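You operate a simulated robot arm through the tools that you are given. There is no shell and no other tool. Be economical: measure what you need, move in short steps, check, and stop when the job is done.

You run a simulated robot arm. Do the job below in one go: nothing can be reset, and whatever is moved stays where it is left.

## Task
Set the controls near the green table top. At the end: the handle of the pole with green tape is turned to tight; the side handle of the grip head with orange tape is turned to loose; the handle of the pole with yellow tape is turned to tight; the handle of the grip head with orange tape is turned to tight; whatever was shut is shut again. Leave all else as you found it, and nothing knocked over.

The check looks at the end state, three seconds after you hand in, the way a careful person would. Anything else that was tipped, shoved, dropped, spilled or broken makes it a failure.

## Robot
A 7-joint arm with a two-finger parallel gripper, fixed in place. Base frame: the origin is at the foot of the arm, x ahead of it, y to its left, z up; the work surface is at about z = 850. Readings come in mm, rad, newtons and seconds.
Its first joint turns from -2.601 to 2.601 rad. Payload 3.43 kg.
Tool frame: the origin (TCP) lies between the finger pads and is the grasp point; the fingertips stand 30 mm ahead of it; z points along the fingers, y is the line along which they close. Largest opening 94 mm; finger width 28, thickness 10; the body of the gripper, 50 by 96 mm, starts 55 mm behind the TCP.
Orientation is told as [roll, pitch, yaw] about the base's x, y, z axes, in that order, counted from this pose: with the fingers straight down and closing along the base's y, the tool's x points along the base's -x, its y along +y and its z along -z.

## Interface
- The arm moves only by the tool move_arm. Its argument "steps" is one flat list of numbers, 6 for each row, row after row: the shift along the tool's x, y, z in mm, then the turn, a rotation vector about the tool's x, y, z in degrees. In form: [dx, dy, dz, wx, wy, wz, dx, dy, dz, wx, wy, wz, ...]. A call has 1 to 20 rows; each row is the pose to reach, as a shift and turn from the pose commanded when the call began, along the tool's axes at that moment. "hand" is the finger opening in mm, from 0 to 94, set as the call begins (left out, the last holds). A row lasts 0.2 s, in which the tool goes at most 50 mm and 0.15 rad; a call with a longer step from one row to the next is refused whole, and so is a gripper value outside its range. Where a pose cannot be reached the arm comes as near as it can. A force on the tool above 40 N (or 10 N above the force at the start of the call, whichever is more), or a blocked arm, ends the call early, and 0.2 s more pass. The fingers move at their own pace (about 45 mm/s each) and stop on an object; they squeeze with about 25 N. The grip force told is the motor's: it shows also when the fingers shut on nothing. Time passes only in rows, and 0.2 s behind the last, so rows that repeat a pose let the fingers close. It gives the time, the measured TCP pose, the force on the tool (base axes), the opening and the grip force at its end, in the units of the frame above (readings bear some noise), with the torque about the TCP (base axes, N m) and any sound that the robot's microphone picked up.
- Cameras (640 x 400 px; columns grow to the right, rows downward): "scene" is fixed at [400.4, -650, 1423.7]; the picture's right is [-0.07, -1.00, 0.00], its down [-0.86, 0.06, -0.52] and it looks along [0.51, -0.03, -0.86] (base axes); focal length 214 px, centre (320, 200). "wrist" rides on the gripper at [76, 14, -102] in the tool frame; the picture's right is [-0.18, 0.98, 0.00], its down [-0.75, -0.14, -0.64] and it looks along [-0.63, -0.12, 0.77] (tool axes); focal length 243 px, centre (320, 200). There is no depth. A picture from a camera that has moved, and an enlarged one, comes with that camera's place and axes in the base frame and with its lens.
- get_image(camera): a new picture of that camera. It takes no simulated time.
- zoom(camera, box): a new picture of the part [left, top, right, bottom] of that camera's present view, enlarged. It takes no simulated time.
- job_done(): hands the job in; it is judged then, once.

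Work in short steps. Places have to be worked out from the pictures, the camera data and where the tool is seen: move nearer, look again, correct. Check each grasp and each placing, and mend what went wrong. You have 90 turns and 46 pictures in all, those below and enlarged ones among them. Open the gripper and draw the arm clear of the work before you hand the job in, unless the task says otherwise; then end with one line.

The tools are called after "Emit:" as name(argument=value, ...) on one line, values as JSON. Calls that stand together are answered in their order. move_arm: Moves the arm, as the interface text tells. Its arguments: {"type":"object","properties":{"steps":{"type":"array","items":{"type":"number"}},"hand":{"type":"number"}},"required":["steps"]} The other tools are called the same way: get_image (camera) takes a picture; zoom (camera, box) takes an enlarged picture of a part of a camera's view; job_done () hands the job in.

At the start:

```text
clock: 0.0
position: [892.7, -422.6, 1135.1]
orientation: [0.0, -0.001, 0.0]
contact_force: [0.1, 0.4, 0.3]
torque: [0.02, 0.0, 0.01]
grip_width: 93.7
grasp_force: 0.1
```

scene: 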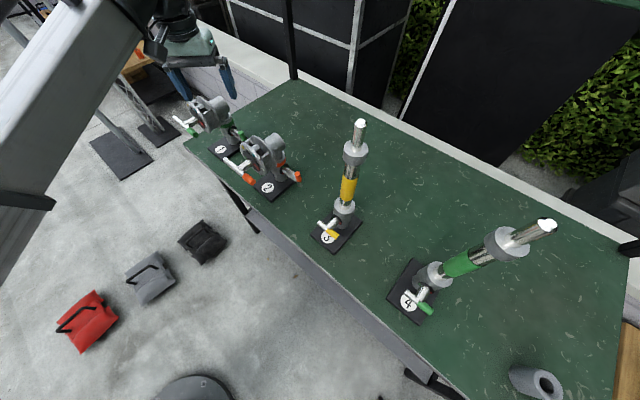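
wrist: 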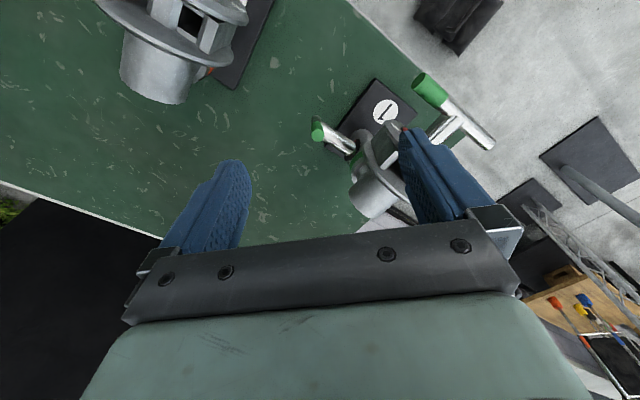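

I'll start by zooming in on the four fixtures in the scene view to see handles and any markings.

Emit:
zoom(camera="scene", box=[170, 80, 330, 210])

Emit:
zoom(camera="scene", box=[290, 110, 400, 260])

Emit:
zoom(camera="scene", box=[370, 200, 570, 330])

```text
3.08 times, centred on (250, 145) of scene
camera zoom: at [400.4, -650.0, 1423.7], right [-0.07, -1.0, 0.0], down [-0.86, 0.06, -0.52], along [0.51, -0.03, -0.86], focal length 660 px, centre (535, 369)
```

zoom: 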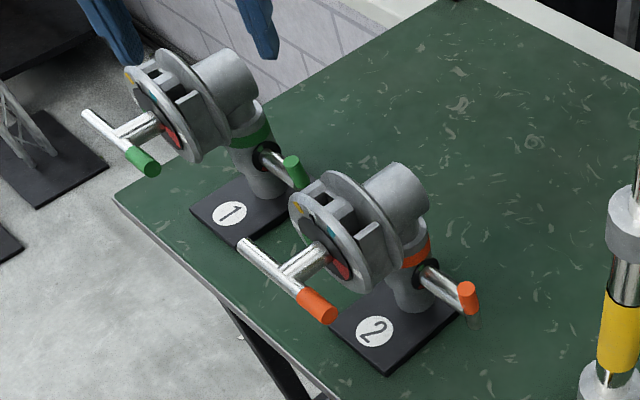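

```text
2.67 times, centred on (345, 185) of scene
camera zoom: at [400.4, -650.0, 1423.7], right [-0.07, -1.0, 0.0], down [-0.86, 0.06, -0.52], along [0.51, -0.03, -0.86], focal length 572 px, centre (253, 240)
```

zoom: 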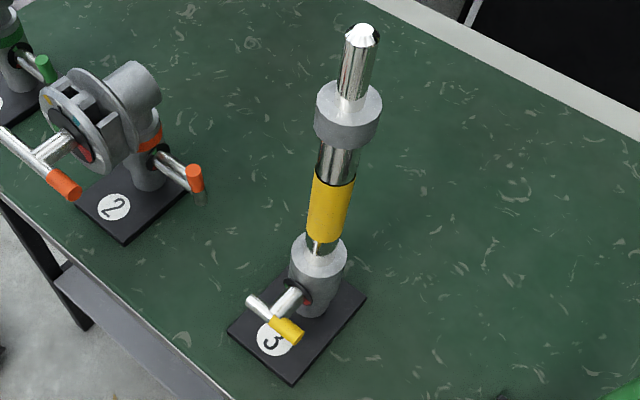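

```text
3.08 times, centred on (470, 265) of scene
camera zoom: at [400.4, -650.0, 1423.7], right [-0.07, -1.0, 0.0], down [-0.86, 0.06, -0.52], along [0.51, -0.03, -0.86], focal length 660 px, centre (-142, 0)
```

zoom: 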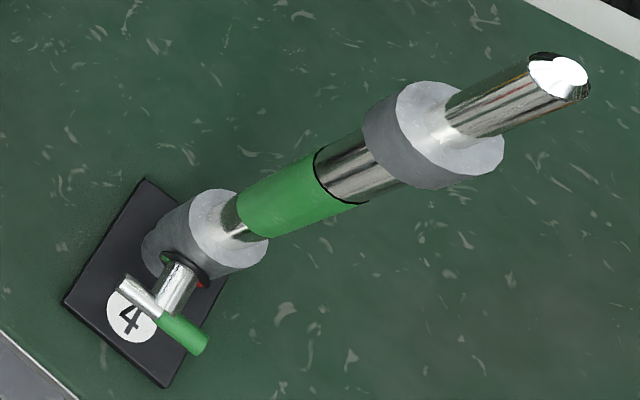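

The T-bars all lie about horizontal, with shafts pointing to the robot side (base direction ≈(-0.7,0.7)); dials with red/teal marks need a close look. I'll pull back and turn the hand by +135° yaw, so that after tilting the camera is above the tool and faces the dials.

Emit:
move_arm(steps=[15, 3, -3, 0, 0, -8, 30, 6, -6, 0, 0, -16, 45, 9, -9, 0, 0, -24, 60, 12, -12, 0, 0, -32, 75, 15, -15, 0, 0, -40, 90, 18, -18, 0, 0, -48, 105, 21, -21, 0, 0, -56, 120, 24, -24, 0, 0, -64, 135, 27, -27, 0, 0, -72, 150, 30, -30, 0, 0, -80, 165, 33, -33, 0, 0, -88, 180, 36, -36, 0, 0, -96, 195, 39, -39, 0, 0, -104, 210, 42, -42, 0, 0, -112, 225, 45, -45, 0, 0, -120, 240, 48, -48, 0, 0, -128, 255, 50, -50, 0, 0, -135], hand=94)

```text
clock: 3.6
position: [648.4, -379.3, 1158.7]
orientation: [-0.008, 0.033, 2.357]
contact_force: [0.5, -1.2, -0.4]
torque: [0.03, 0.01, 0.0]
grip_width: 94.0
grasp_force: 0.0
out of reach, approached as far as the arm can: row 13, 14, 15, 16, 17
```

Yaw reached; now tilting the fingers outward toward the fixtures and lowering in front of them.

Emit:
move_arm(steps=[-7, -2, 15, 0, 8, 0, -14, -4, 30, 0, 16, 0, -21, -6, 45, 0, 24, 0, -28, -8, 60, 0, 32, 0, -35, -10, 75, 0, 40, 0, -42, -12, 90, 0, 48, 0, -49, -14, 105, 0, 56, 0, -55, -15, 120, 0, 64, 0, -55, -15, 130, 0, 70, 0])

Emit:
get_image(camera="wrist")

```text
clock: 5.6
position: [636.6, -337.1, 1032.2]
orientation: [-0.004, 1.222, 2.357]
contact_force: [0.7, 0.2, 0.0]
torque: [0.0, -0.01, 0.01]
grip_width: 93.7
grasp_force: 0.1
out of reach, approached as far as the arm can: row 8, 9
```

```text
40 pictures are left
camera wrist: at [576.6, -297.6, 1139.8], right [-0.74, -0.65, -0.17], down [-0.51, 0.71, -0.49], along [0.44, -0.27, -0.85], focal length 243 px, centre (320, 200)
```

wrist: 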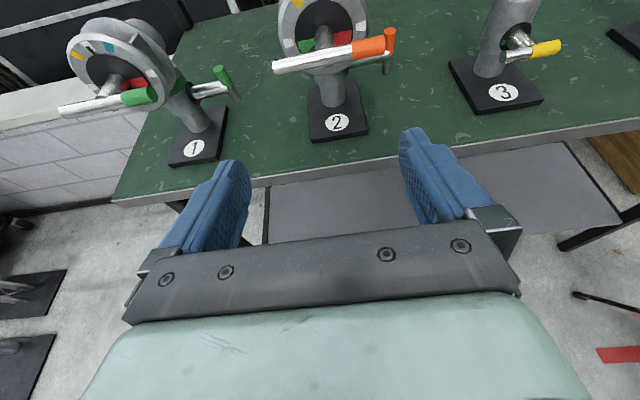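

The front view is good. Zooming in on fixtures 2 and 3.

Emit:
zoom(camera="wrist", box=[240, 0, 420, 140])

Emit:
zoom(camera="wrist", box=[440, 0, 580, 120])

Emit:
zoom(camera="wrist", box=[40, 10, 250, 160])

```text
2.86 times, centred on (330, 70) of wrist
camera zoom: at [576.6, -297.6, 1139.8], right [-0.74, -0.65, -0.17], down [-0.51, 0.71, -0.49], along [0.44, -0.27, -0.85], focal length 693 px, centre (291, 571)
```

zoom: 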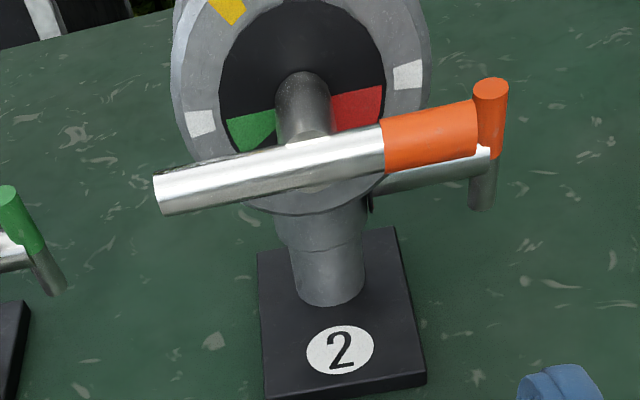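

```text
3.33 times, centred on (510, 60) of wrist
camera zoom: at [576.6, -297.6, 1139.8], right [-0.74, -0.65, -0.17], down [-0.51, 0.71, -0.49], along [0.44, -0.27, -0.85], focal length 809 px, centre (-313, 667)
```

zoom: 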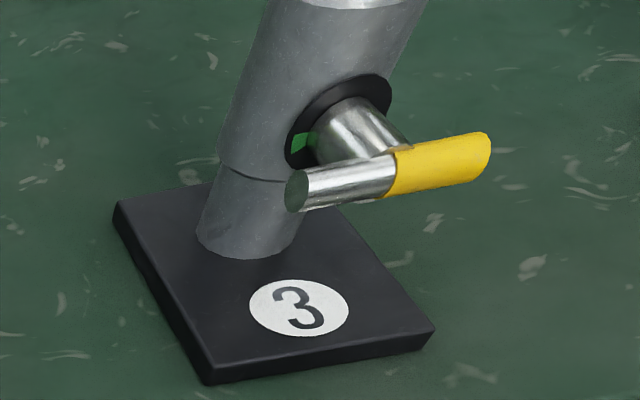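

```text
2.67 times, centred on (145, 85) of wrist
camera zoom: at [576.6, -297.6, 1139.8], right [-0.74, -0.65, -0.17], down [-0.51, 0.71, -0.49], along [0.44, -0.27, -0.85], focal length 647 px, centre (787, 507)
```

zoom: 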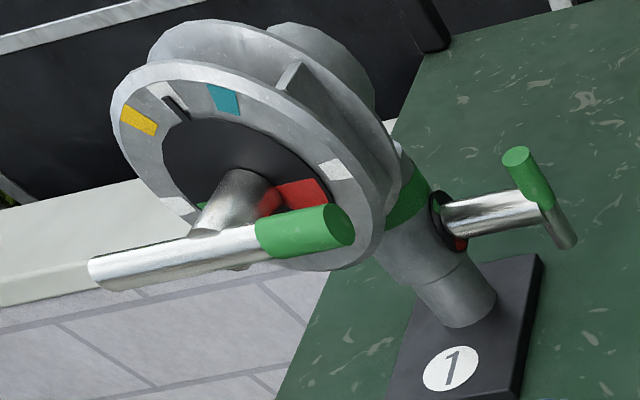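

Dials show a green sector at left and red at right with the coloured end on the red side. I want a level view to read the sector angles, so I lower and level the tool.

Emit:
move_arm(steps=[-28, 0, 10, 0, 7, 0, -56, 0, 20, 0, 14, 0, -85, 0, 31, 0, 20, 0])

Emit:
zoom(camera="wrist", box=[160, 0, 480, 200])

```text
clock: 6.4
position: [653.3, -342.7, 938.4]
orientation: [-0.968, 1.568, 1.388]
contact_force: [-0.4, 0.4, 0.2]
torque: [0.04, 0.0, -0.05]
grip_width: 94.1
grasp_force: 0.1
out of reach, approached as far as the arm can: row 1, 2, 3
```

```text
2.00 times, centred on (320, 100) of wrist
camera zoom: at [570.4, -281.8, 1015.3], right [-0.69, -0.69, -0.19], down [-0.35, 0.56, -0.75], along [0.63, -0.46, -0.63], focal length 485 px, centre (320, 400)
```

zoom: 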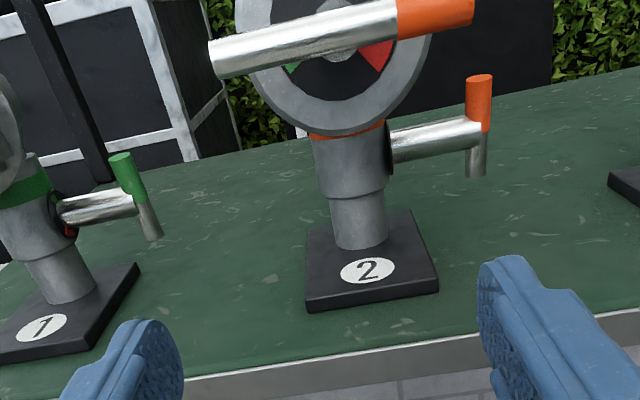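

Red spans from horizontal-right downward, green from horizontal-left downward on the front dial, so clockwise through the bottom leads to green. Now I move right and yaw left to see the side dial of fixture 2.

Emit:
move_arm(steps=[10, 40, 0, 7, 0, 0, 20, 80, 0, 14, 0, 0, 30, 120, 0, 21, 0, 0, 40, 150, 0, 28, 0, 0, 50, 190, 0, 35, 0, 0])

Emit:
get_image(camera="wrist")

```text
clock: 7.6
position: [519.5, -479.7, 990.4]
orientation: [0.933, 1.566, -2.38]
contact_force: [0.1, 0.2, 0.7]
torque: [0.0, 0.05, 0.0]
grip_width: 93.8
grasp_force: 0.0
out of reach, approached as far as the arm can: row 1, 2, 3, 4
```

```text
35 pictures are left
camera wrist: at [415.8, -476.8, 1066.9], right [-0.17, -0.97, -0.18], down [-0.61, 0.25, -0.75], along [0.77, -0.02, -0.63], focal length 243 px, centre (320, 200)
```

wrist: 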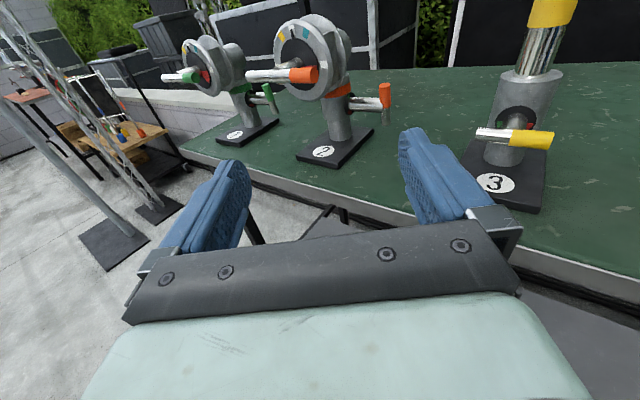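

Emit:
zoom(camera="wrist", box=[230, 10, 410, 170])

Emit:
zoom(camera="wrist", box=[450, 60, 590, 220])

```text
2.50 times, centred on (320, 90) of wrist
camera zoom: at [415.8, -476.8, 1066.9], right [-0.17, -0.97, -0.18], down [-0.61, 0.25, -0.75], along [0.77, -0.02, -0.63], focal length 606 px, centre (320, 475)
```

zoom: 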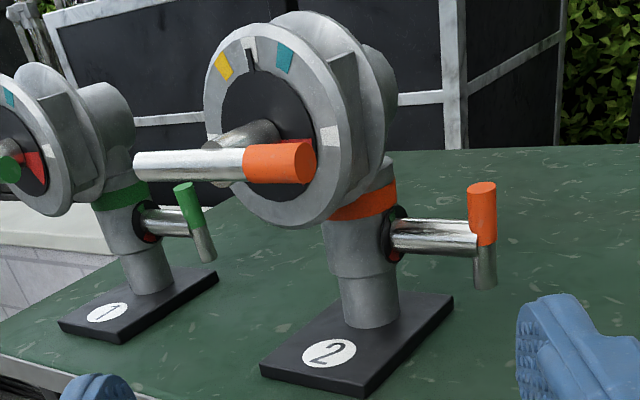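

```text
2.50 times, centred on (520, 140) of wrist
camera zoom: at [415.8, -476.8, 1066.9], right [-0.17, -0.97, -0.18], down [-0.61, 0.25, -0.75], along [0.77, -0.02, -0.63], focal length 606 px, centre (-180, 350)
```

zoom: 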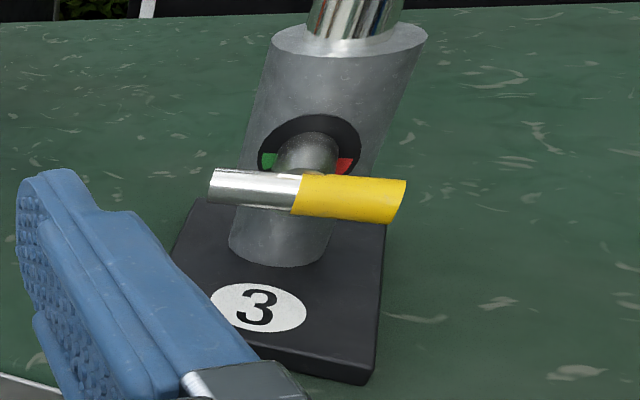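

The side bar of 2 is upright with orange up; its dial is only partly seen. I'll swing the view a bit further round to the right side.

Emit:
move_arm(steps=[10, 15, 6, 7, 0, 0, 20, 30, 12, 14, 0, 0, 30, 45, 18, 21, 0, 0, 40, 60, 24, 28, 0, 0, 50, 70, 30, 35, 0, 0])

Emit:
get_image(camera="wrist")

```text
clock: 8.8
position: [535.8, -554.5, 1041.7]
orientation: [1.164, 1.57, -1.539]
contact_force: [-0.1, 0.3, 0.7]
torque: [-0.01, 0.03, -0.03]
grip_width: 94.0
grasp_force: 0.0
```

```text
32 pictures are left
camera wrist: at [449.4, -610.3, 1117.4], right [0.42, -0.89, -0.18], down [-0.64, -0.15, -0.75], along [0.64, 0.43, -0.63], focal length 243 px, centre (320, 200)
```

wrist: 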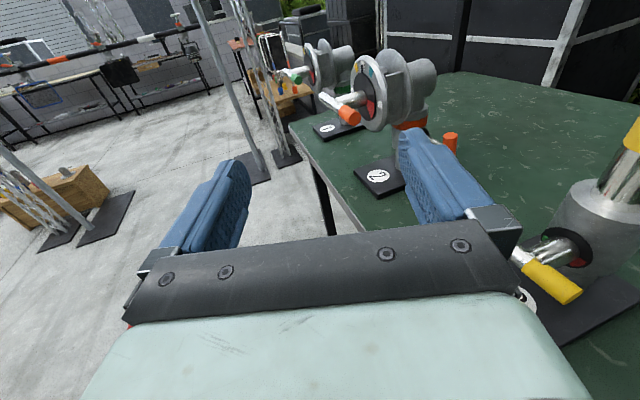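

The finger hides the side dial; I yaw back 20° while shifting right a little more.

Emit:
move_arm(steps=[0, 0, 0, -8, 0, 0, 10, 10, 0, -16, 0, 0, 20, 20, 0, -24, 0, 0])

Emit:
zoom(camera="wrist", box=[200, 40, 440, 190])

```text
clock: 9.6
position: [544.3, -570.5, 1060.0]
orientation: [-3.031, 1.572, 0.124]
contact_force: [0.4, -0.1, -0.1]
torque: [0.03, -0.02, 0.0]
grip_width: 94.1
grasp_force: 0.1
```

```text
2.67 times, centred on (320, 115) of wrist
camera zoom: at [442.2, -586.8, 1136.8], right [0.02, -0.98, -0.18], down [-0.64, 0.13, -0.75], along [0.77, 0.13, -0.63], focal length 647 px, centre (320, 427)
```

zoom: 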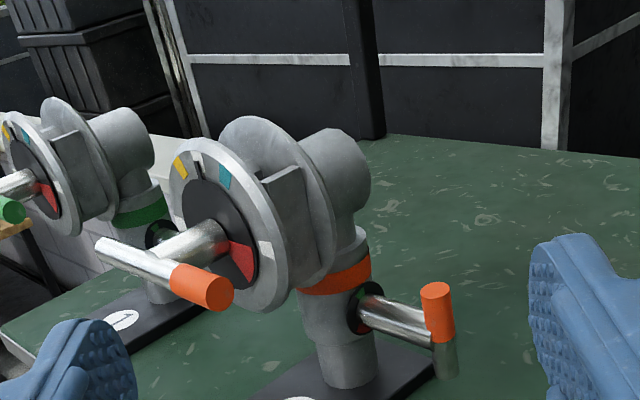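

Emit:
zoom(camera="wrist", box=[310, 130, 385, 190])

```text
6.67 times, centred on (348, 160) of wrist
camera zoom: at [442.2, -586.8, 1136.8], right [0.02, -0.98, -0.18], down [-0.64, 0.13, -0.75], along [0.77, 0.13, -0.63], focal length 1618 px, centre (137, 467)
```

zoom: 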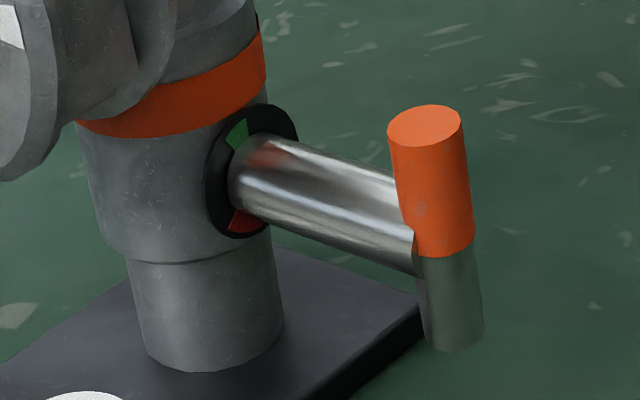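

Side dial: green at top, red at bottom; so up = tight, down = loose, turning via the front. Estimates: bar 2 front centre ≈(750,-470,1003) half-length 61; side bar 2 ≈(759,-613,933); bar 3 ≈(606,-682,929) half-length ~31; bar 4 ≈(429,-857,930). I'll use the closed fingers as a peg to push bars round, starting with pole 3: go in front of and above its yellow end.

Emit:
move_arm(steps=[-15, 12, -1, -8, 0, 0, -30, 24, -2, -16, 0, 0, -45, 36, -4, -24, 0, 0, -60, 48, -5, -32, 0, 0, -75, 60, -7, -39, 0, 0, -91, 74, -8, -46, 0, 0, -91, 74, -8, -46, 0, 0], hand=0)

Emit:
get_image(camera="wrist")

Emit:
zoom(camera="scene", box=[260, 140, 420, 260])

```text
clock: 11.2
position: [537.5, -645.7, 969.3]
orientation: [0.654, 1.571, 3.008]
contact_force: [0.6, -0.4, -0.1]
torque: [-0.02, 0.0, -0.01]
grip_width: 0.0
grasp_force: 24.7
```

```text
29 pictures are left
camera wrist: at [454.2, -584.0, 1045.8], right [-0.7, -0.69, -0.18], down [-0.35, 0.55, -0.75], along [0.62, -0.46, -0.63], focal length 243 px, centre (320, 200)
```

wrist: 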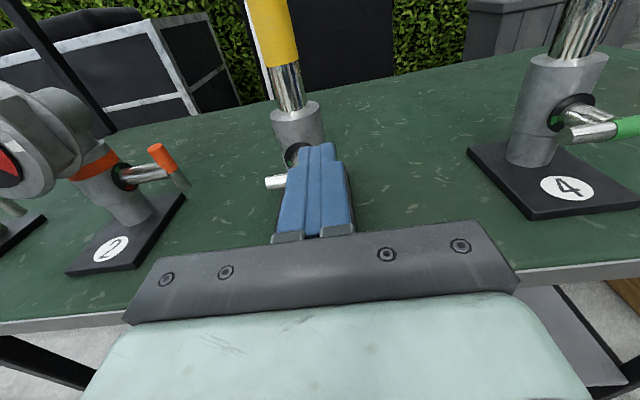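

```text
3.33 times, centred on (340, 200) of scene
camera zoom: at [400.4, -650.0, 1423.7], right [-0.07, -1.0, 0.0], down [-0.86, 0.06, -0.52], along [0.51, -0.03, -0.86], focal length 715 px, centre (253, 200)
```

zoom: 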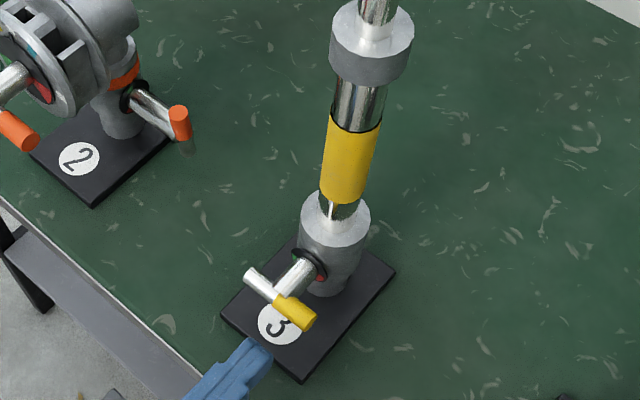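

Aligned as computed. Move forward so the peg lies just above the yellow half of bar 3.

Emit:
move_arm(steps=[0, 0, 30, 0, 0, 0, 0, 0, 60, 0, 0, 0, -6, 0, 60, 0, 0, 0, -12, 0, 60, 0, 0, 0])

Emit:
zoom(camera="scene", box=[260, 170, 400, 270])

Emit:
zoom(camera="wrist", box=[240, 80, 400, 200])

```text
clock: 12.2
position: [578.9, -688.4, 957.6]
orientation: [-2.893, 1.571, -0.535]
contact_force: [-0.1, -0.3, 0.2]
torque: [-0.01, 0.01, 0.03]
grip_width: 0.1
grasp_force: 24.6
```

```text
4.00 times, centred on (330, 220) of scene
camera zoom: at [400.4, -650.0, 1423.7], right [-0.07, -1.0, 0.0], down [-0.86, 0.06, -0.52], along [0.51, -0.03, -0.86], focal length 858 px, centre (280, 120)
```

zoom: 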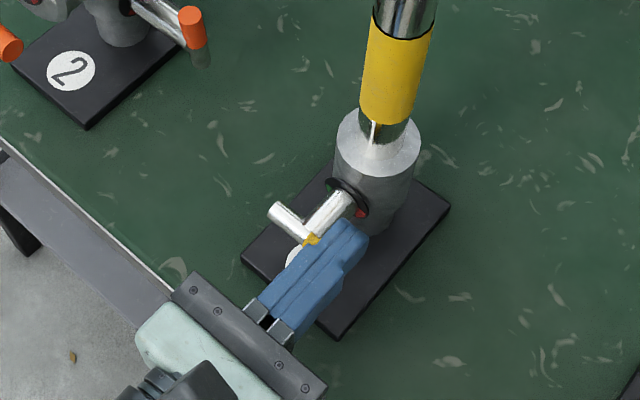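

```text
3.33 times, centred on (320, 140) of wrist
camera zoom: at [496.4, -625.7, 1034.0], right [-0.69, -0.7, -0.18], down [-0.35, 0.55, -0.75], along [0.63, -0.46, -0.63], focal length 809 px, centre (320, 400)
```

zoom: 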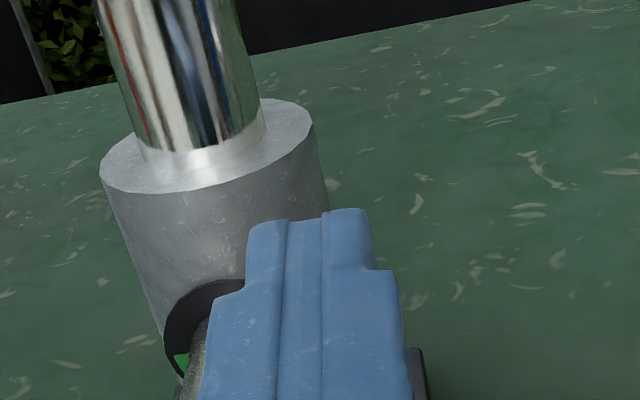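

Peg sits right over the yellow half. Now pushing down along a clockwise arc, first to about 90°.

Emit:
move_arm(steps=[-6, 0, 0, 0, 0, 0, -10.4, 5.5, 0, 0, 0, 0, -17.3, 9.6, 0, 0, 0, 0, -25.9, 11.2, 0, 0, 0, 0, -35.2, 9.5, 0, 0, 0, 0, -43.8, 4.3, 0, 0, 0, 0, -50, -4, 0, 0, 0, 0])

Emit:
zoom(camera="scene", box=[260, 170, 400, 270])

```text
clock: 13.8
position: [582.2, -686.2, 907.9]
orientation: [1.545, 1.57, -2.383]
contact_force: [-0.8, -1.3, 0.7]
torque: [-0.02, 0.0, -0.01]
grip_width: 0.0
grasp_force: 25.2
```

```text
4.00 times, centred on (330, 220) of scene
camera zoom: at [400.4, -650.0, 1423.7], right [-0.07, -1.0, 0.0], down [-0.86, 0.06, -0.52], along [0.51, -0.03, -0.86], focal length 858 px, centre (280, 120)
```

zoom: 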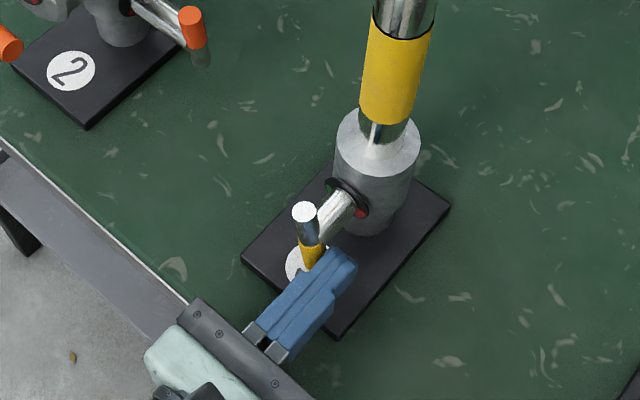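

Bar 3 is upright now with yellow down. Continue the arc to 180°.

Emit:
move_arm(steps=[-4.8, -3.1, 0, 0, 0, 0, -8.8, -8.5, 0, 0, 0, 0, -11.3, -15.9, 0, 0, 0, 0, -10.7, -24.4, 0, 0, 0, 0, -7, -33.1, 0, 0, 0, 0, -3, -37, 0, 0, 0, 0, 0, -40, 0, 0, 0, 0])

Emit:
zoom(camera="scene", box=[260, 170, 400, 270])

```text
clock: 15.3
position: [607.5, -660.6, 901.5]
orientation: [-0.173, 1.554, 2.172]
contact_force: [-0.1, -3.8, -7.1]
torque: [0.21, 0.08, -0.07]
grip_width: 0.0
grasp_force: 24.5
stopped in row 7: the force on the tool passed its limit at 44 N (the readings are from after the stop); the commanded pose is now the measured one
```

```text
4.00 times, centred on (330, 220) of scene
camera zoom: at [400.4, -650.0, 1423.7], right [-0.07, -1.0, 0.0], down [-0.86, 0.06, -0.52], along [0.51, -0.03, -0.86], focal length 858 px, centre (280, 120)
```

zoom: 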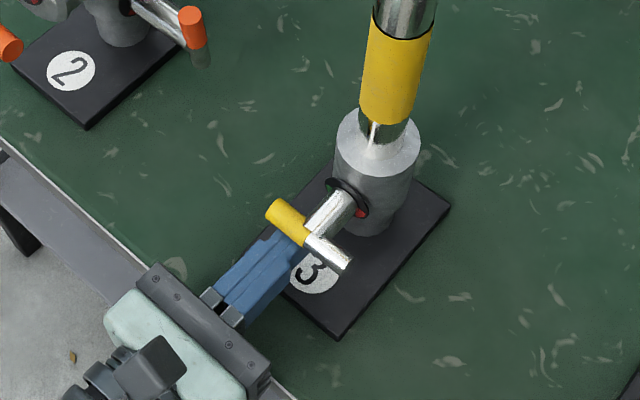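

Bar 3 reached its stop with yellow at left (tight). Back off, raise, and go to the pre-pose in front of pole 4.

Emit:
move_arm(steps=[-6, 0, 0, 0, 0, 0, -6, 0, -30, 0, 0, 0, -6, 0, -70, 0, 0, 0, 35, 20, -70, 0, 0, 0, 67, 55, -70, 0, 0, 0, 67, 100, -68, 0, 0, 0, 67, 148, -66, 0, 0, 0, 67, 196, -64, 0, 0, 0, 67, 244, -63, 0, 0, 0, 67, 288, -62, 0, 0, 0])

Emit:
get_image(camera="wrist")

Emit:
zoom(camera="scene", box=[340, 240, 500, 360])

```text
clock: 17.5
position: [359.0, -817.4, 968.6]
orientation: [-0.202, 1.557, 2.144]
contact_force: [0.1, 0.1, -1.1]
torque: [0.02, -0.05, 0.02]
grip_width: 0.0
grasp_force: 24.5
```

```text
23 pictures are left
camera wrist: at [277.2, -756.0, 1046.1], right [-0.7, -0.69, -0.19], down [-0.35, 0.56, -0.75], along [0.62, -0.46, -0.64], focal length 243 px, centre (320, 200)
```

wrist: 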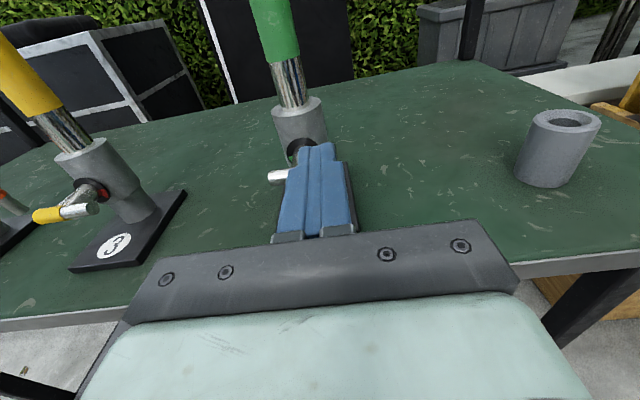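

```text
3.33 times, centred on (420, 300) of scene
camera zoom: at [400.4, -650.0, 1423.7], right [-0.07, -1.0, 0.0], down [-0.86, 0.06, -0.52], along [0.51, -0.03, -0.86], focal length 715 px, centre (-13, -133)
```

zoom: 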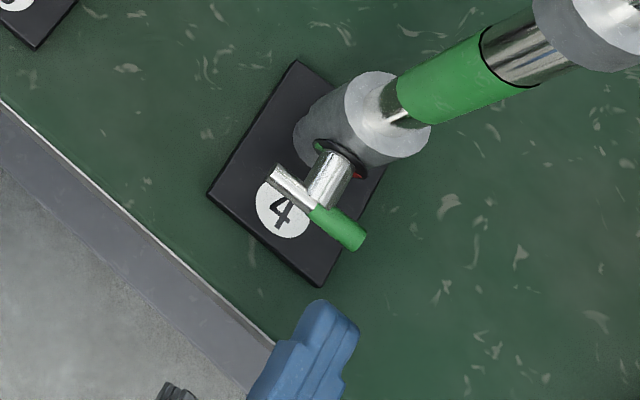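

Geometry mirrors pole 3 (offset right≈24, up≈38, depth≈-77). Advance and push to 90° as before.

Emit:
move_arm(steps=[2, -2, 30, 0, 0, 0, 2, -2, 62, 0, 0, 0, -5, -2, 62, 0, 0, 0, -10, -2, 62, 0, 0, 0, -16, -2, 62, 0, 0, 0, -20.4, 3.5, 62, 0, 0, 0, -27.3, 7.6, 62, 0, 0, 0, -35.9, 9.2, 62, 0, 0, 0, -45.2, 7.5, 62, 0, 0, 0, -53.8, 2.3, 62, 0, 0, 0, -60, -6, 62, 0, 0, 0])

Emit:
zoom(camera="scene", box=[340, 240, 500, 360])

```text
clock: 19.9
position: [405.6, -859.2, 908.0]
orientation: [-0.148, 1.558, 2.197]
contact_force: [-3.6, -2.7, -0.3]
torque: [0.04, 0.0, -0.1]
grip_width: 0.0
grasp_force: 25.3
```

```text
3.33 times, centred on (420, 300) of scene
camera zoom: at [400.4, -650.0, 1423.7], right [-0.07, -1.0, 0.0], down [-0.86, 0.06, -0.52], along [0.51, -0.03, -0.86], focal length 715 px, centre (-13, -133)
```

zoom: 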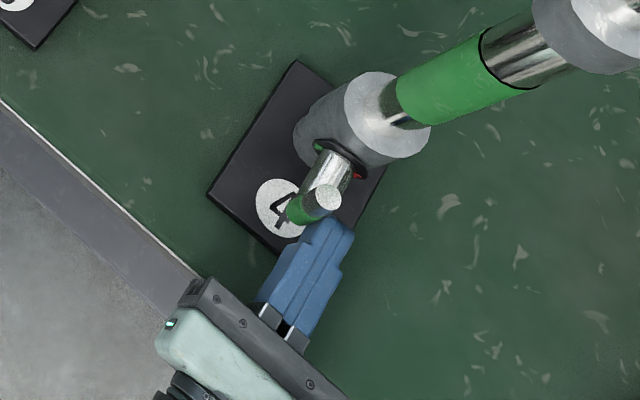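

Pole 4's bar has followed past upright. Finish the arc to its stop.

Emit:
move_arm(steps=[-4.8, -3.1, 0, 0, 0, 0, -8.8, -8.5, 0, 0, 0, 0, -11.3, -15.9, 0, 0, 0, 0, -10.7, -24.4, 0, 0, 0, 0, -7, -33.1, 0, 0, 0, 0, -3, -37, 0, 0, 0, 0, 0, -40, 0, 0, 0, 0, 3, -40, 0, 0, 0, 0])

Emit:
zoom(camera="scene", box=[340, 240, 500, 360])

```text
clock: 21.5
position: [430.0, -834.7, 902.9]
orientation: [-0.002, 1.549, 2.334]
contact_force: [-0.8, -4.0, -13.4]
torque: [0.35, 0.15, -0.07]
grip_width: 0.0
grasp_force: 25.1
stopped in row 7: the force on the tool passed its limit at 44 N (the readings are from after the stop); the commanded pose is now the measured one
```

```text
3.33 times, centred on (420, 300) of scene
camera zoom: at [400.4, -650.0, 1423.7], right [-0.07, -1.0, 0.0], down [-0.86, 0.06, -0.52], along [0.51, -0.03, -0.86], focal length 715 px, centre (-13, -133)
```

zoom: 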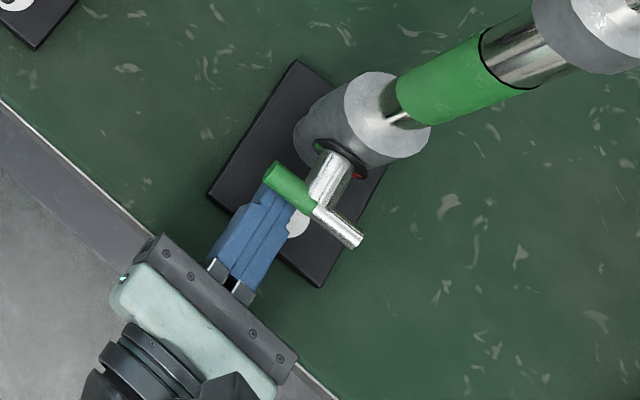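

Pole 4 is at its stop with green at left (tight). Back away and travel to the pre-pose in front of fixture 2's front handle.

Emit:
move_arm(steps=[-6, 0, 0, 0, 0, 0, -6, 0, -35, 0, 0, 0, -6, 0, -70, 0, 0, 0, 40, -10, -75, 0, 0.4, 0, 87, -20, -85, 0, 0.8, 0, 134, -32, -95, 0, 1.2, 0, 138, -78, -106, 0, 1.2, 0, 138, -124, -106, 0, 1.2, 0, 138, -170, -106, 0, 1.2, 0, 138, -216, -106, 0, 1.2, 0, 138, -262, -106, 0, 1.2, 0, 138, -308, -106, 0, 1.2, 0, 138, -354, -106, 0, 1.2, 0, 138, -400, -106, 0, 1.2, 0, 138, -442, -106, 0, 1.2, 0])

Emit:
get_image(camera="wrist")

Emit:
zoom(camera="scene", box=[180, 90, 340, 210])

```text
clock: 24.7
position: [640.3, -498.6, 1034.2]
orientation: [3.134, 1.502, -0.723]
contact_force: [-0.9, -0.7, -0.1]
torque: [0.01, -0.01, -0.03]
grip_width: 0.0
grasp_force: 25.4
out of reach, approached as far as the arm can: row 12, 13, 14, 15
```

```text
19 pictures are left
camera wrist: at [549.8, -439.4, 1103.8], right [-0.63, -0.75, -0.18], down [-0.35, 0.49, -0.8], along [0.69, -0.44, -0.58], focal length 243 px, centre (320, 200)
```

wrist: 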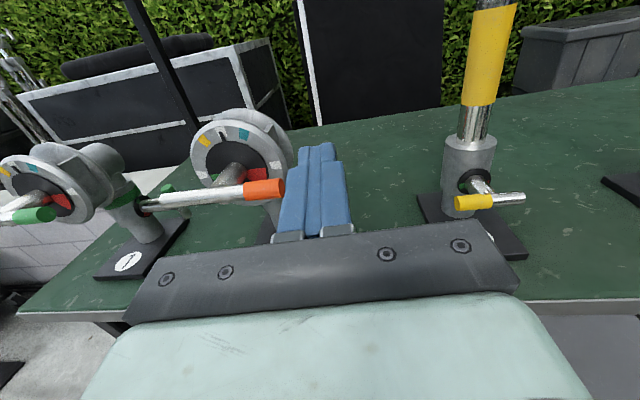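

```text
3.33 times, centred on (260, 150) of scene
camera zoom: at [400.4, -650.0, 1423.7], right [-0.07, -1.0, 0.0], down [-0.86, 0.06, -0.52], along [0.51, -0.03, -0.86], focal length 715 px, centre (520, 367)
```

zoom: 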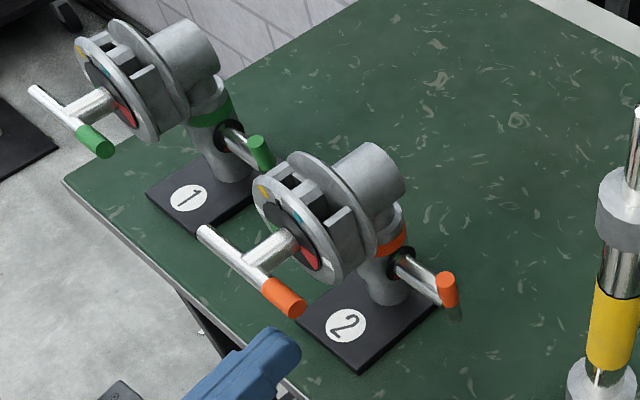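

The arm runs into a joint limit with yaw -45° here (it settled at -41°). I'll use yaw ≈ -30° for fixture 2, leveled, with the peg 60 mm short of the bar and above its orange end.

Emit:
move_arm(steps=[5, -18, -6, 5.5, -1.8, 0, 9.5, -37.5, -11.8, 11, -3.7, 0, 9.5, -37.5, -11.8, 11, -3.7, 0])

Emit:
get_image(camera="wrist")

```text
clock: 25.5
position: [654.8, -459.9, 1044.9]
orientation: [1.888, 1.562, -1.774]
contact_force: [-0.3, -0.4, -0.2]
torque: [0.02, -0.02, -0.01]
grip_width: 0.0
grasp_force: 24.7
out of reach, approached as far as the arm can: row 1
```

```text
17 pictures are left
camera wrist: at [558.7, -421.8, 1119.8], right [-0.49, -0.85, -0.18], down [-0.49, 0.44, -0.76], along [0.72, -0.28, -0.63], focal length 243 px, centre (320, 200)
```

wrist: 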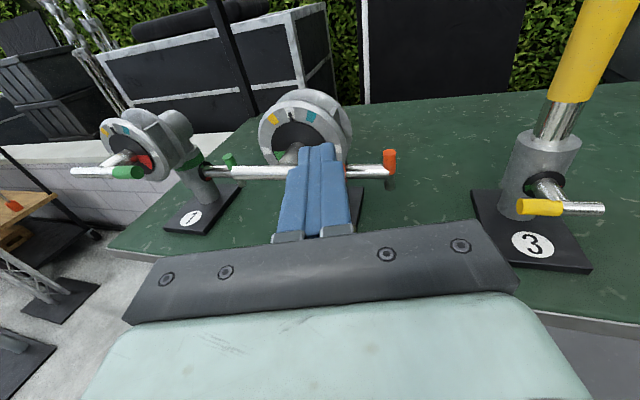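

Pose reached. Now forward above the orange end and push it down through about 90°.

Emit:
move_arm(steps=[0, 0, 30, 0, 0, 0, 0, 0, 60, 0, 0, 0, -12, 0, 60, 0, 0, 0, -19, 0, 60, 0, 0, 0, -25, 3.6, 59, 0, 0, 0, -32, 6.1, 58.4, 0, 0, 0, -40, 7.4, 58, 0, 0, 0, -48.5, 7.1, 58.1, 0, 0, 0, -57.2, 5, 58.7, 0, 0, 0, -65.6, 1.1, 59.7, 0, 0, 0, -73.2, -4.8, 61.3, 0, 0, 0, -79.5, -12.3, 63.3, 0, 0, 0, -84, -21.3, 65.7, 0, 0, 0])

Emit:
zoom(camera="scene", box=[180, 90, 340, 210])

```text
clock: 28.3
position: [722.5, -477.9, 960.3]
orientation: [1.97, 1.564, -1.693]
contact_force: [-0.9, 0.1, 1.0]
torque: [0.0, -0.05, -0.01]
grip_width: 0.0
grasp_force: 24.6
```

```text
3.33 times, centred on (260, 150) of scene
camera zoom: at [400.4, -650.0, 1423.7], right [-0.07, -1.0, 0.0], down [-0.86, 0.06, -0.52], along [0.51, -0.03, -0.86], focal length 715 px, centre (520, 367)
```

zoom: 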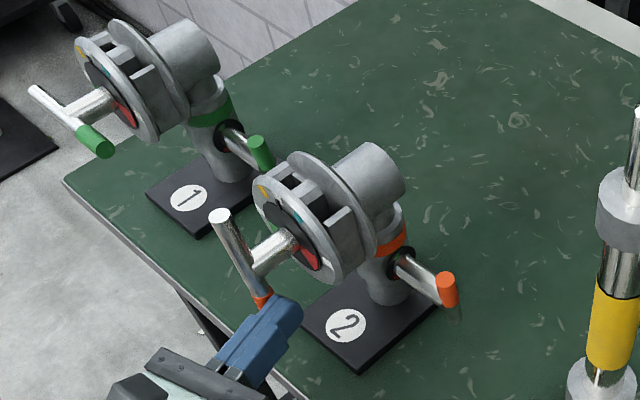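

Bar 2 follows fine. Continue through the bottom to the left, with a slight extra yaw to stay in reach.

Emit:
move_arm(steps=[-3.2, -5.1, 1.4, 1, 0, 0, -5.7, -11.3, 3, 2, 0, 0, -7.1, -18.4, 4.9, 3, 0, 0, -7.1, -25.9, 6.9, 4, 0, 0, -5.5, -33.8, 9.1, 5, 0, 0, -2, -41.6, 11.2, 6, 0, 0, 3.3, -48.9, 13.1, 7, 0, 0, 10.4, -55.2, 14.8, 8, 0, 0, 14, -58, 15.4, 8, 0, 0, 19, -59.9, 16, 8, 0, 0, 22, -60, 16, 8, 0, 0])

Emit:
zoom(camera="scene", box=[180, 90, 340, 210])

```text
clock: 30.7
position: [765.5, -433.6, 979.5]
orientation: [1.239, 1.558, -2.286]
contact_force: [2.0, -0.7, -11.6]
torque: [0.12, 0.22, -0.1]
grip_width: 0.1
grasp_force: 25.3
stopped in row 11: the force on the tool passed its limit at 44 N (the readings are from after the stop); the commanded pose is now the measured one
```

```text
3.33 times, centred on (260, 150) of scene
camera zoom: at [400.4, -650.0, 1423.7], right [-0.07, -1.0, 0.0], down [-0.86, 0.06, -0.52], along [0.51, -0.03, -0.86], focal length 715 px, centre (520, 367)
```

zoom: 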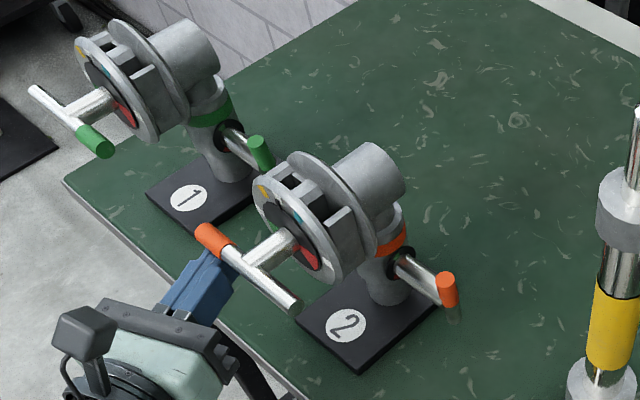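

Front handle of grip head 2 hit its stop with orange at left (tight). For the side handle I'll push its lower silver end rearward from the front first. Retreat and move to a spot in front of it, tool tipped ~10° down, yaw ≈ -25°.

Emit:
move_arm(steps=[-8, 0, 0, 0, 0, 0, -8, 0, -40, 0, 0, 0, -8, 0, -80, 0, 0, 0, -8, 0, -120, 0, 0, 0, -20, 40, -110, -1, -3, 0, -34, 85, -95, -2, -7, 0, -44, 120, -84, -3, -10, 0, -49, 143.5, -74, -3, -10, 0])

Emit:
get_image(camera="wrist")

Emit:
zoom(camera="scene", box=[220, 130, 360, 235])

```text
clock: 32.5
position: [643.1, -539.0, 933.5]
orientation: [0.084, 1.394, 2.788]
contact_force: [0.5, 0.0, 0.0]
torque: [-0.03, 0.01, 0.02]
grip_width: 0.0
grasp_force: 25.0
```

```text
14 pictures are left
camera wrist: at [558.6, -514.8, 1027.1], right [-0.45, -0.88, -0.17], down [-0.64, 0.44, -0.63], along [0.63, -0.17, -0.76], focal length 243 px, centre (320, 200)
```

wrist: 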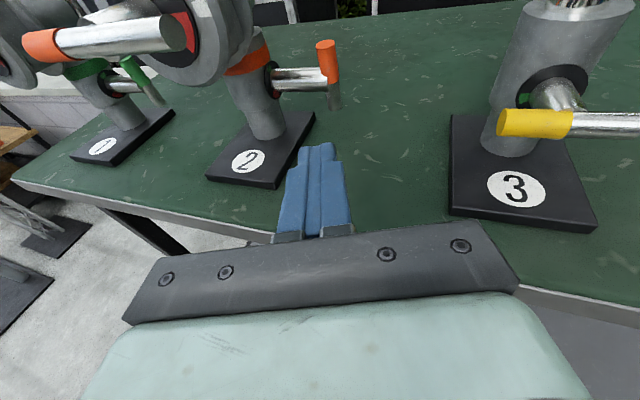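

```text
3.81 times, centred on (290, 182) of scene
camera zoom: at [400.4, -650.0, 1423.7], right [-0.07, -1.0, 0.0], down [-0.86, 0.06, -0.52], along [0.51, -0.03, -0.86], focal length 817 px, centre (434, 267)
```

zoom: 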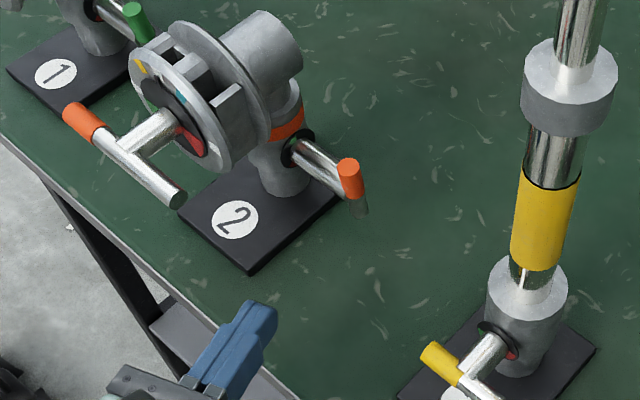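

Side bar centre refined to ≈(760,-611,932). Move the tip just in front of its lower silver end.

Emit:
move_arm(steps=[-7, 5, 30, 0, 0, 0, -14.6, 10.4, 60, 0, 0, 0, -14.6, 10.4, 86.6, 0, 0, 0])

Emit:
zoom(camera="wrist", box=[220, 20, 420, 170])

Emit:
zoom(camera="scene", box=[240, 140, 345, 220])

```text
clock: 33.3
position: [713.0, -583.0, 902.8]
orientation: [0.084, 1.395, 2.788]
contact_force: [-0.9, -0.5, -0.6]
torque: [0.03, 0.01, -0.01]
grip_width: 0.0
grasp_force: 24.9
```

```text
2.67 times, centred on (320, 95) of wrist
camera zoom: at [628.2, -558.6, 996.1], right [-0.45, -0.88, -0.17], down [-0.64, 0.44, -0.63], along [0.63, -0.18, -0.76], focal length 647 px, centre (320, 480)
```

zoom: 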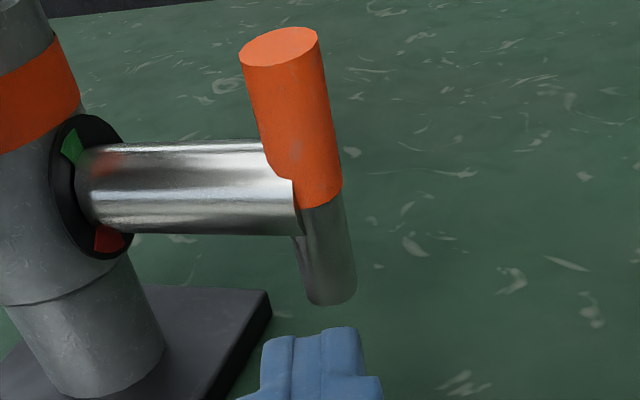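

```text
5.00 times, centred on (292, 180) of scene
camera zoom: at [400.4, -650.0, 1423.7], right [-0.07, -1.0, 0.0], down [-0.86, 0.06, -0.52], along [0.51, -0.03, -0.86], focal length 1072 px, centre (458, 300)
```

zoom: 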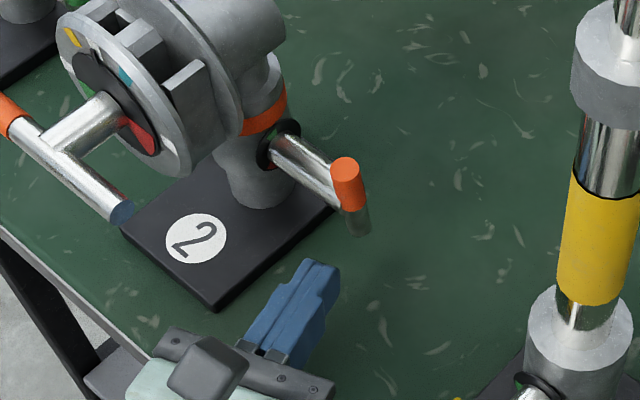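

Aligned; the silver end is just beyond the tip. Push rearward 33 mm.

Emit:
move_arm(steps=[1.4, 2.8, 7.4, 0, 0, 0, 2.4, 4.8, 13, 0, 0, 0, 3.4, 6.9, 18.5, 0, 0, 0, 4.5, 9, 24, 0, 0, 0, 5.6, 11.4, 30.5, 0, 0, 0])

Emit:
zoom(camera="wrist", box=[220, 20, 420, 170])

```text
clock: 34.5
position: [736.4, -605.1, 905.5]
orientation: [0.086, 1.395, 2.789]
contact_force: [-0.7, 0.1, 0.7]
torque: [0.02, 0.05, 0.04]
grip_width: 0.0
grasp_force: 25.3
```

```text
2.67 times, centred on (320, 95) of wrist
camera zoom: at [650.7, -580.3, 998.4], right [-0.45, -0.88, -0.17], down [-0.64, 0.44, -0.63], along [0.63, -0.18, -0.76], focal length 647 px, centre (320, 480)
```

zoom: 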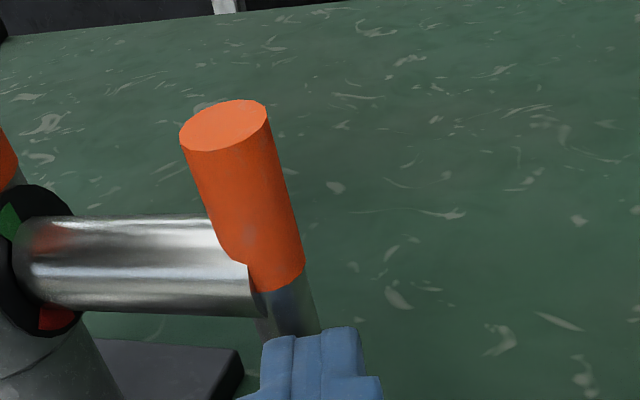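

The bar hasn't visibly moved yet and there's no contact force; it is likely ~10 mm farther back (≈(770,-613,924)). Continue rearward 22 mm in small steps.

Emit:
move_arm(steps=[0.9, 1.7, 4.6, 0, 0, 0, 1.7, 3.5, 9.3, 0, 0, 0, 2.6, 5.2, 13.9, 0, 0, 0, 3.2, 6.5, 17.5, 0, 0, 0, 3.8, 7.6, 20.4, 0, 0, 0])

Emit:
zoom(camera="scene", box=[240, 140, 345, 220])

```text
clock: 35.7
position: [753.3, -622.8, 904.1]
orientation: [0.083, 1.394, 2.787]
contact_force: [-1.8, 0.0, -1.8]
torque: [-0.02, 0.03, 0.04]
grip_width: 0.0
grasp_force: 24.9
```

```text
5.00 times, centred on (292, 180) of scene
camera zoom: at [400.4, -650.0, 1423.7], right [-0.07, -1.0, 0.0], down [-0.86, 0.06, -0.52], along [0.51, -0.03, -0.86], focal length 1072 px, centre (458, 300)
```

zoom: 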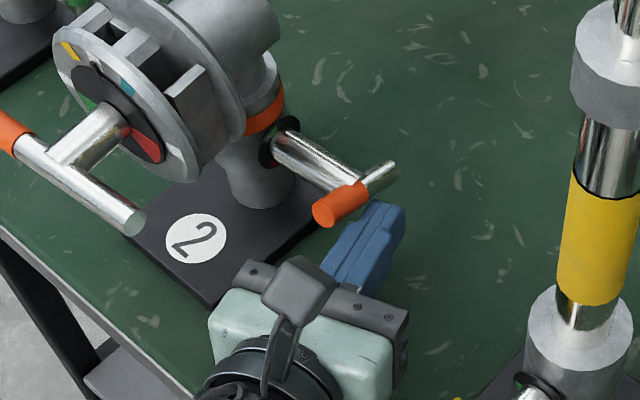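

The side bar swung round: orange now points forward. Retract, rise above the orange end and push it down.

Emit:
move_arm(steps=[0, 0, -40, 0, 0, 0, 0, 0, -75, 0, 0, 0, 30, -10, -88, 0, 0, 0, 58.8, -17.9, -88, 0, 0, 0, 58.8, -17.9, -60, 0, 0, 0, 58.8, -17.9, -41, 0, 0, 0, 52, -17.9, -40, 0, 0, 0, 45, -17.9, -38.5, 0, 0, 0, 38, -17.9, -37, 0, 0, 0, 31, -17.9, -36, 0, 0, 0])

Emit:
zoom(camera="scene", box=[240, 140, 345, 220])

```text
clock: 37.9
position: [733.7, -591.3, 940.8]
orientation: [0.086, 1.394, 2.79]
contact_force: [-1.3, -0.3, 1.6]
torque: [0.04, -0.03, 0.02]
grip_width: 0.0
grasp_force: 25.3
```

```text
5.00 times, centred on (292, 180) of scene
camera zoom: at [400.4, -650.0, 1423.7], right [-0.07, -1.0, 0.0], down [-0.86, 0.06, -0.52], along [0.51, -0.03, -0.86], focal length 1072 px, centre (458, 300)
```

zoom: 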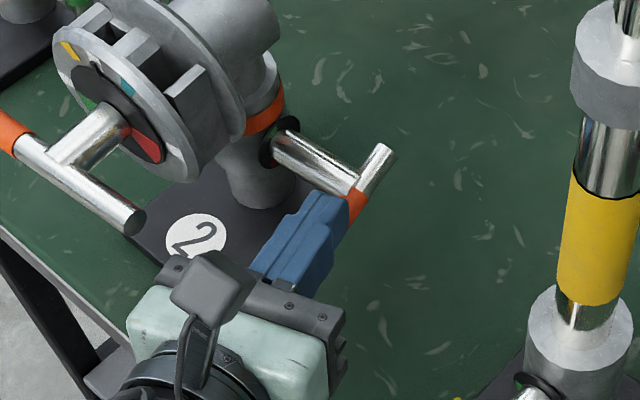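

Orange is now below horizontal at the front. Retract, lower, and push its end rearward to bring it straight down.

Emit:
move_arm(steps=[3, 0, -20, 0, 0, 0, 0, -4, -55, 0, 0, 0, -22, -8, -60, 0, 0, 0, -43, -10.9, -60, 0, 0, 0, -43, -10.9, -25, 0, 0, 0, -40, -5.5, -11, 0, 0, 0, -38.5, -2, -2, 0, 0, 0, -37, 1, 5.5, 0, 0, 0, -36, 2.8, 10, 0, 0, 0, -35.5, 3.8, 13, 0, 0, 0])

Emit:
zoom(camera="scene", box=[240, 140, 345, 220])

```text
clock: 40.1
position: [735.1, -600.8, 903.6]
orientation: [0.085, 1.395, 2.788]
contact_force: [-1.2, 0.1, 0.1]
torque: [0.0, -0.01, 0.0]
grip_width: 0.0
grasp_force: 25.3
```

```text
5.00 times, centred on (292, 180) of scene
camera zoom: at [400.4, -650.0, 1423.7], right [-0.07, -1.0, 0.0], down [-0.86, 0.06, -0.52], along [0.51, -0.03, -0.86], focal length 1072 px, centre (458, 300)
```

zoom: 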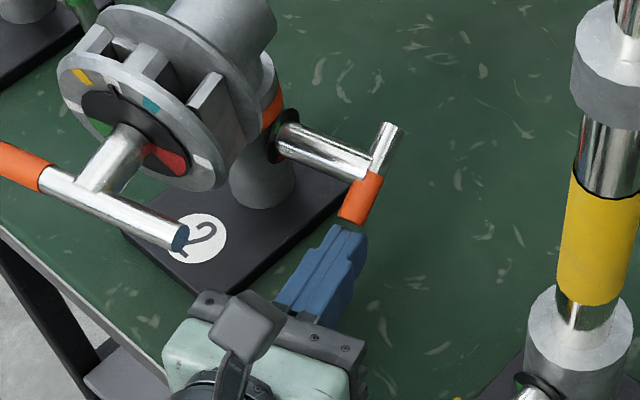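

The head/stand of fixture 2 looks turned compared with before; let me check the base plate more widely before doing anything else.

Emit:
zoom(camera="scene", box=[180, 90, 340, 210])

```text
3.33 times, centred on (260, 150) of scene
camera zoom: at [400.4, -650.0, 1423.7], right [-0.07, -1.0, 0.0], down [-0.86, 0.06, -0.52], along [0.51, -0.03, -0.86], focal length 715 px, centre (520, 367)
```

zoom: 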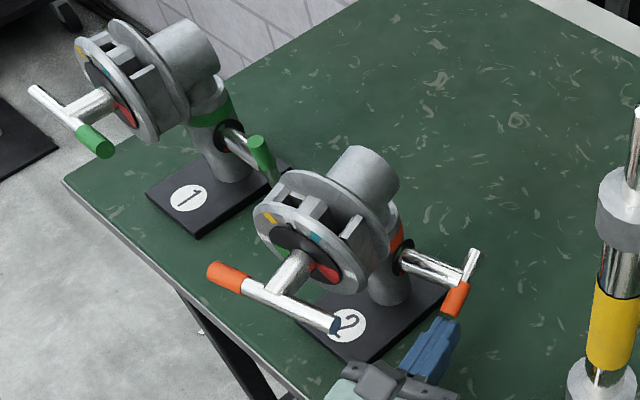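

The stand itself has been swiveled ~13° (my last push hit the end cap axially, at 95 mm lever). To mend this, I'll grip the upper silver end of the side bar from the front and pull it forward: that turns the handle on to loose and, at its stop, turns the stand back. First back off, rise, level the tool and open.

Emit:
move_arm(steps=[0, 0, -25, 0, 0, 0, 20, 2, -45, 0, 0, 0, 46, 4.7, -45, 0, 5, 0, 46, 4.7, -30, 0, 10.5, 0, 46, 4.7, -17.6, 0, 10.5, 0], hand=46)

Emit:
zoom(camera="wrist", box=[200, 20, 440, 200])

```text
clock: 41.3
position: [724.6, -600.0, 951.5]
orientation: [2.035, 1.554, -1.543]
contact_force: [0.2, 0.0, 0.8]
torque: [0.01, 0.01, -0.01]
grip_width: 46.1
grasp_force: 0.0
```

```text
2.22 times, centred on (320, 110) of wrist
camera zoom: at [625.8, -568.4, 1027.2], right [-0.42, -0.89, -0.17], down [-0.52, 0.39, -0.76], along [0.75, -0.23, -0.63], focal length 539 px, centre (320, 400)
```

zoom: 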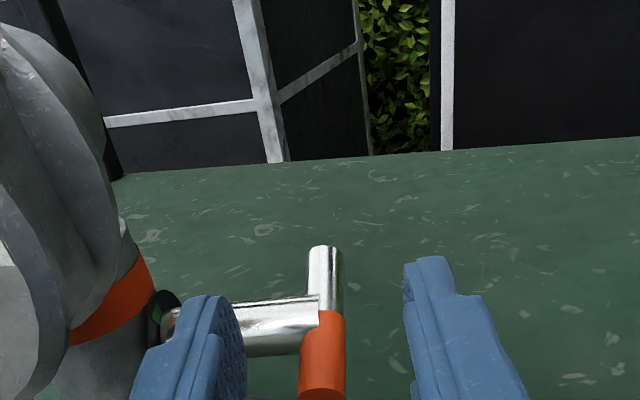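

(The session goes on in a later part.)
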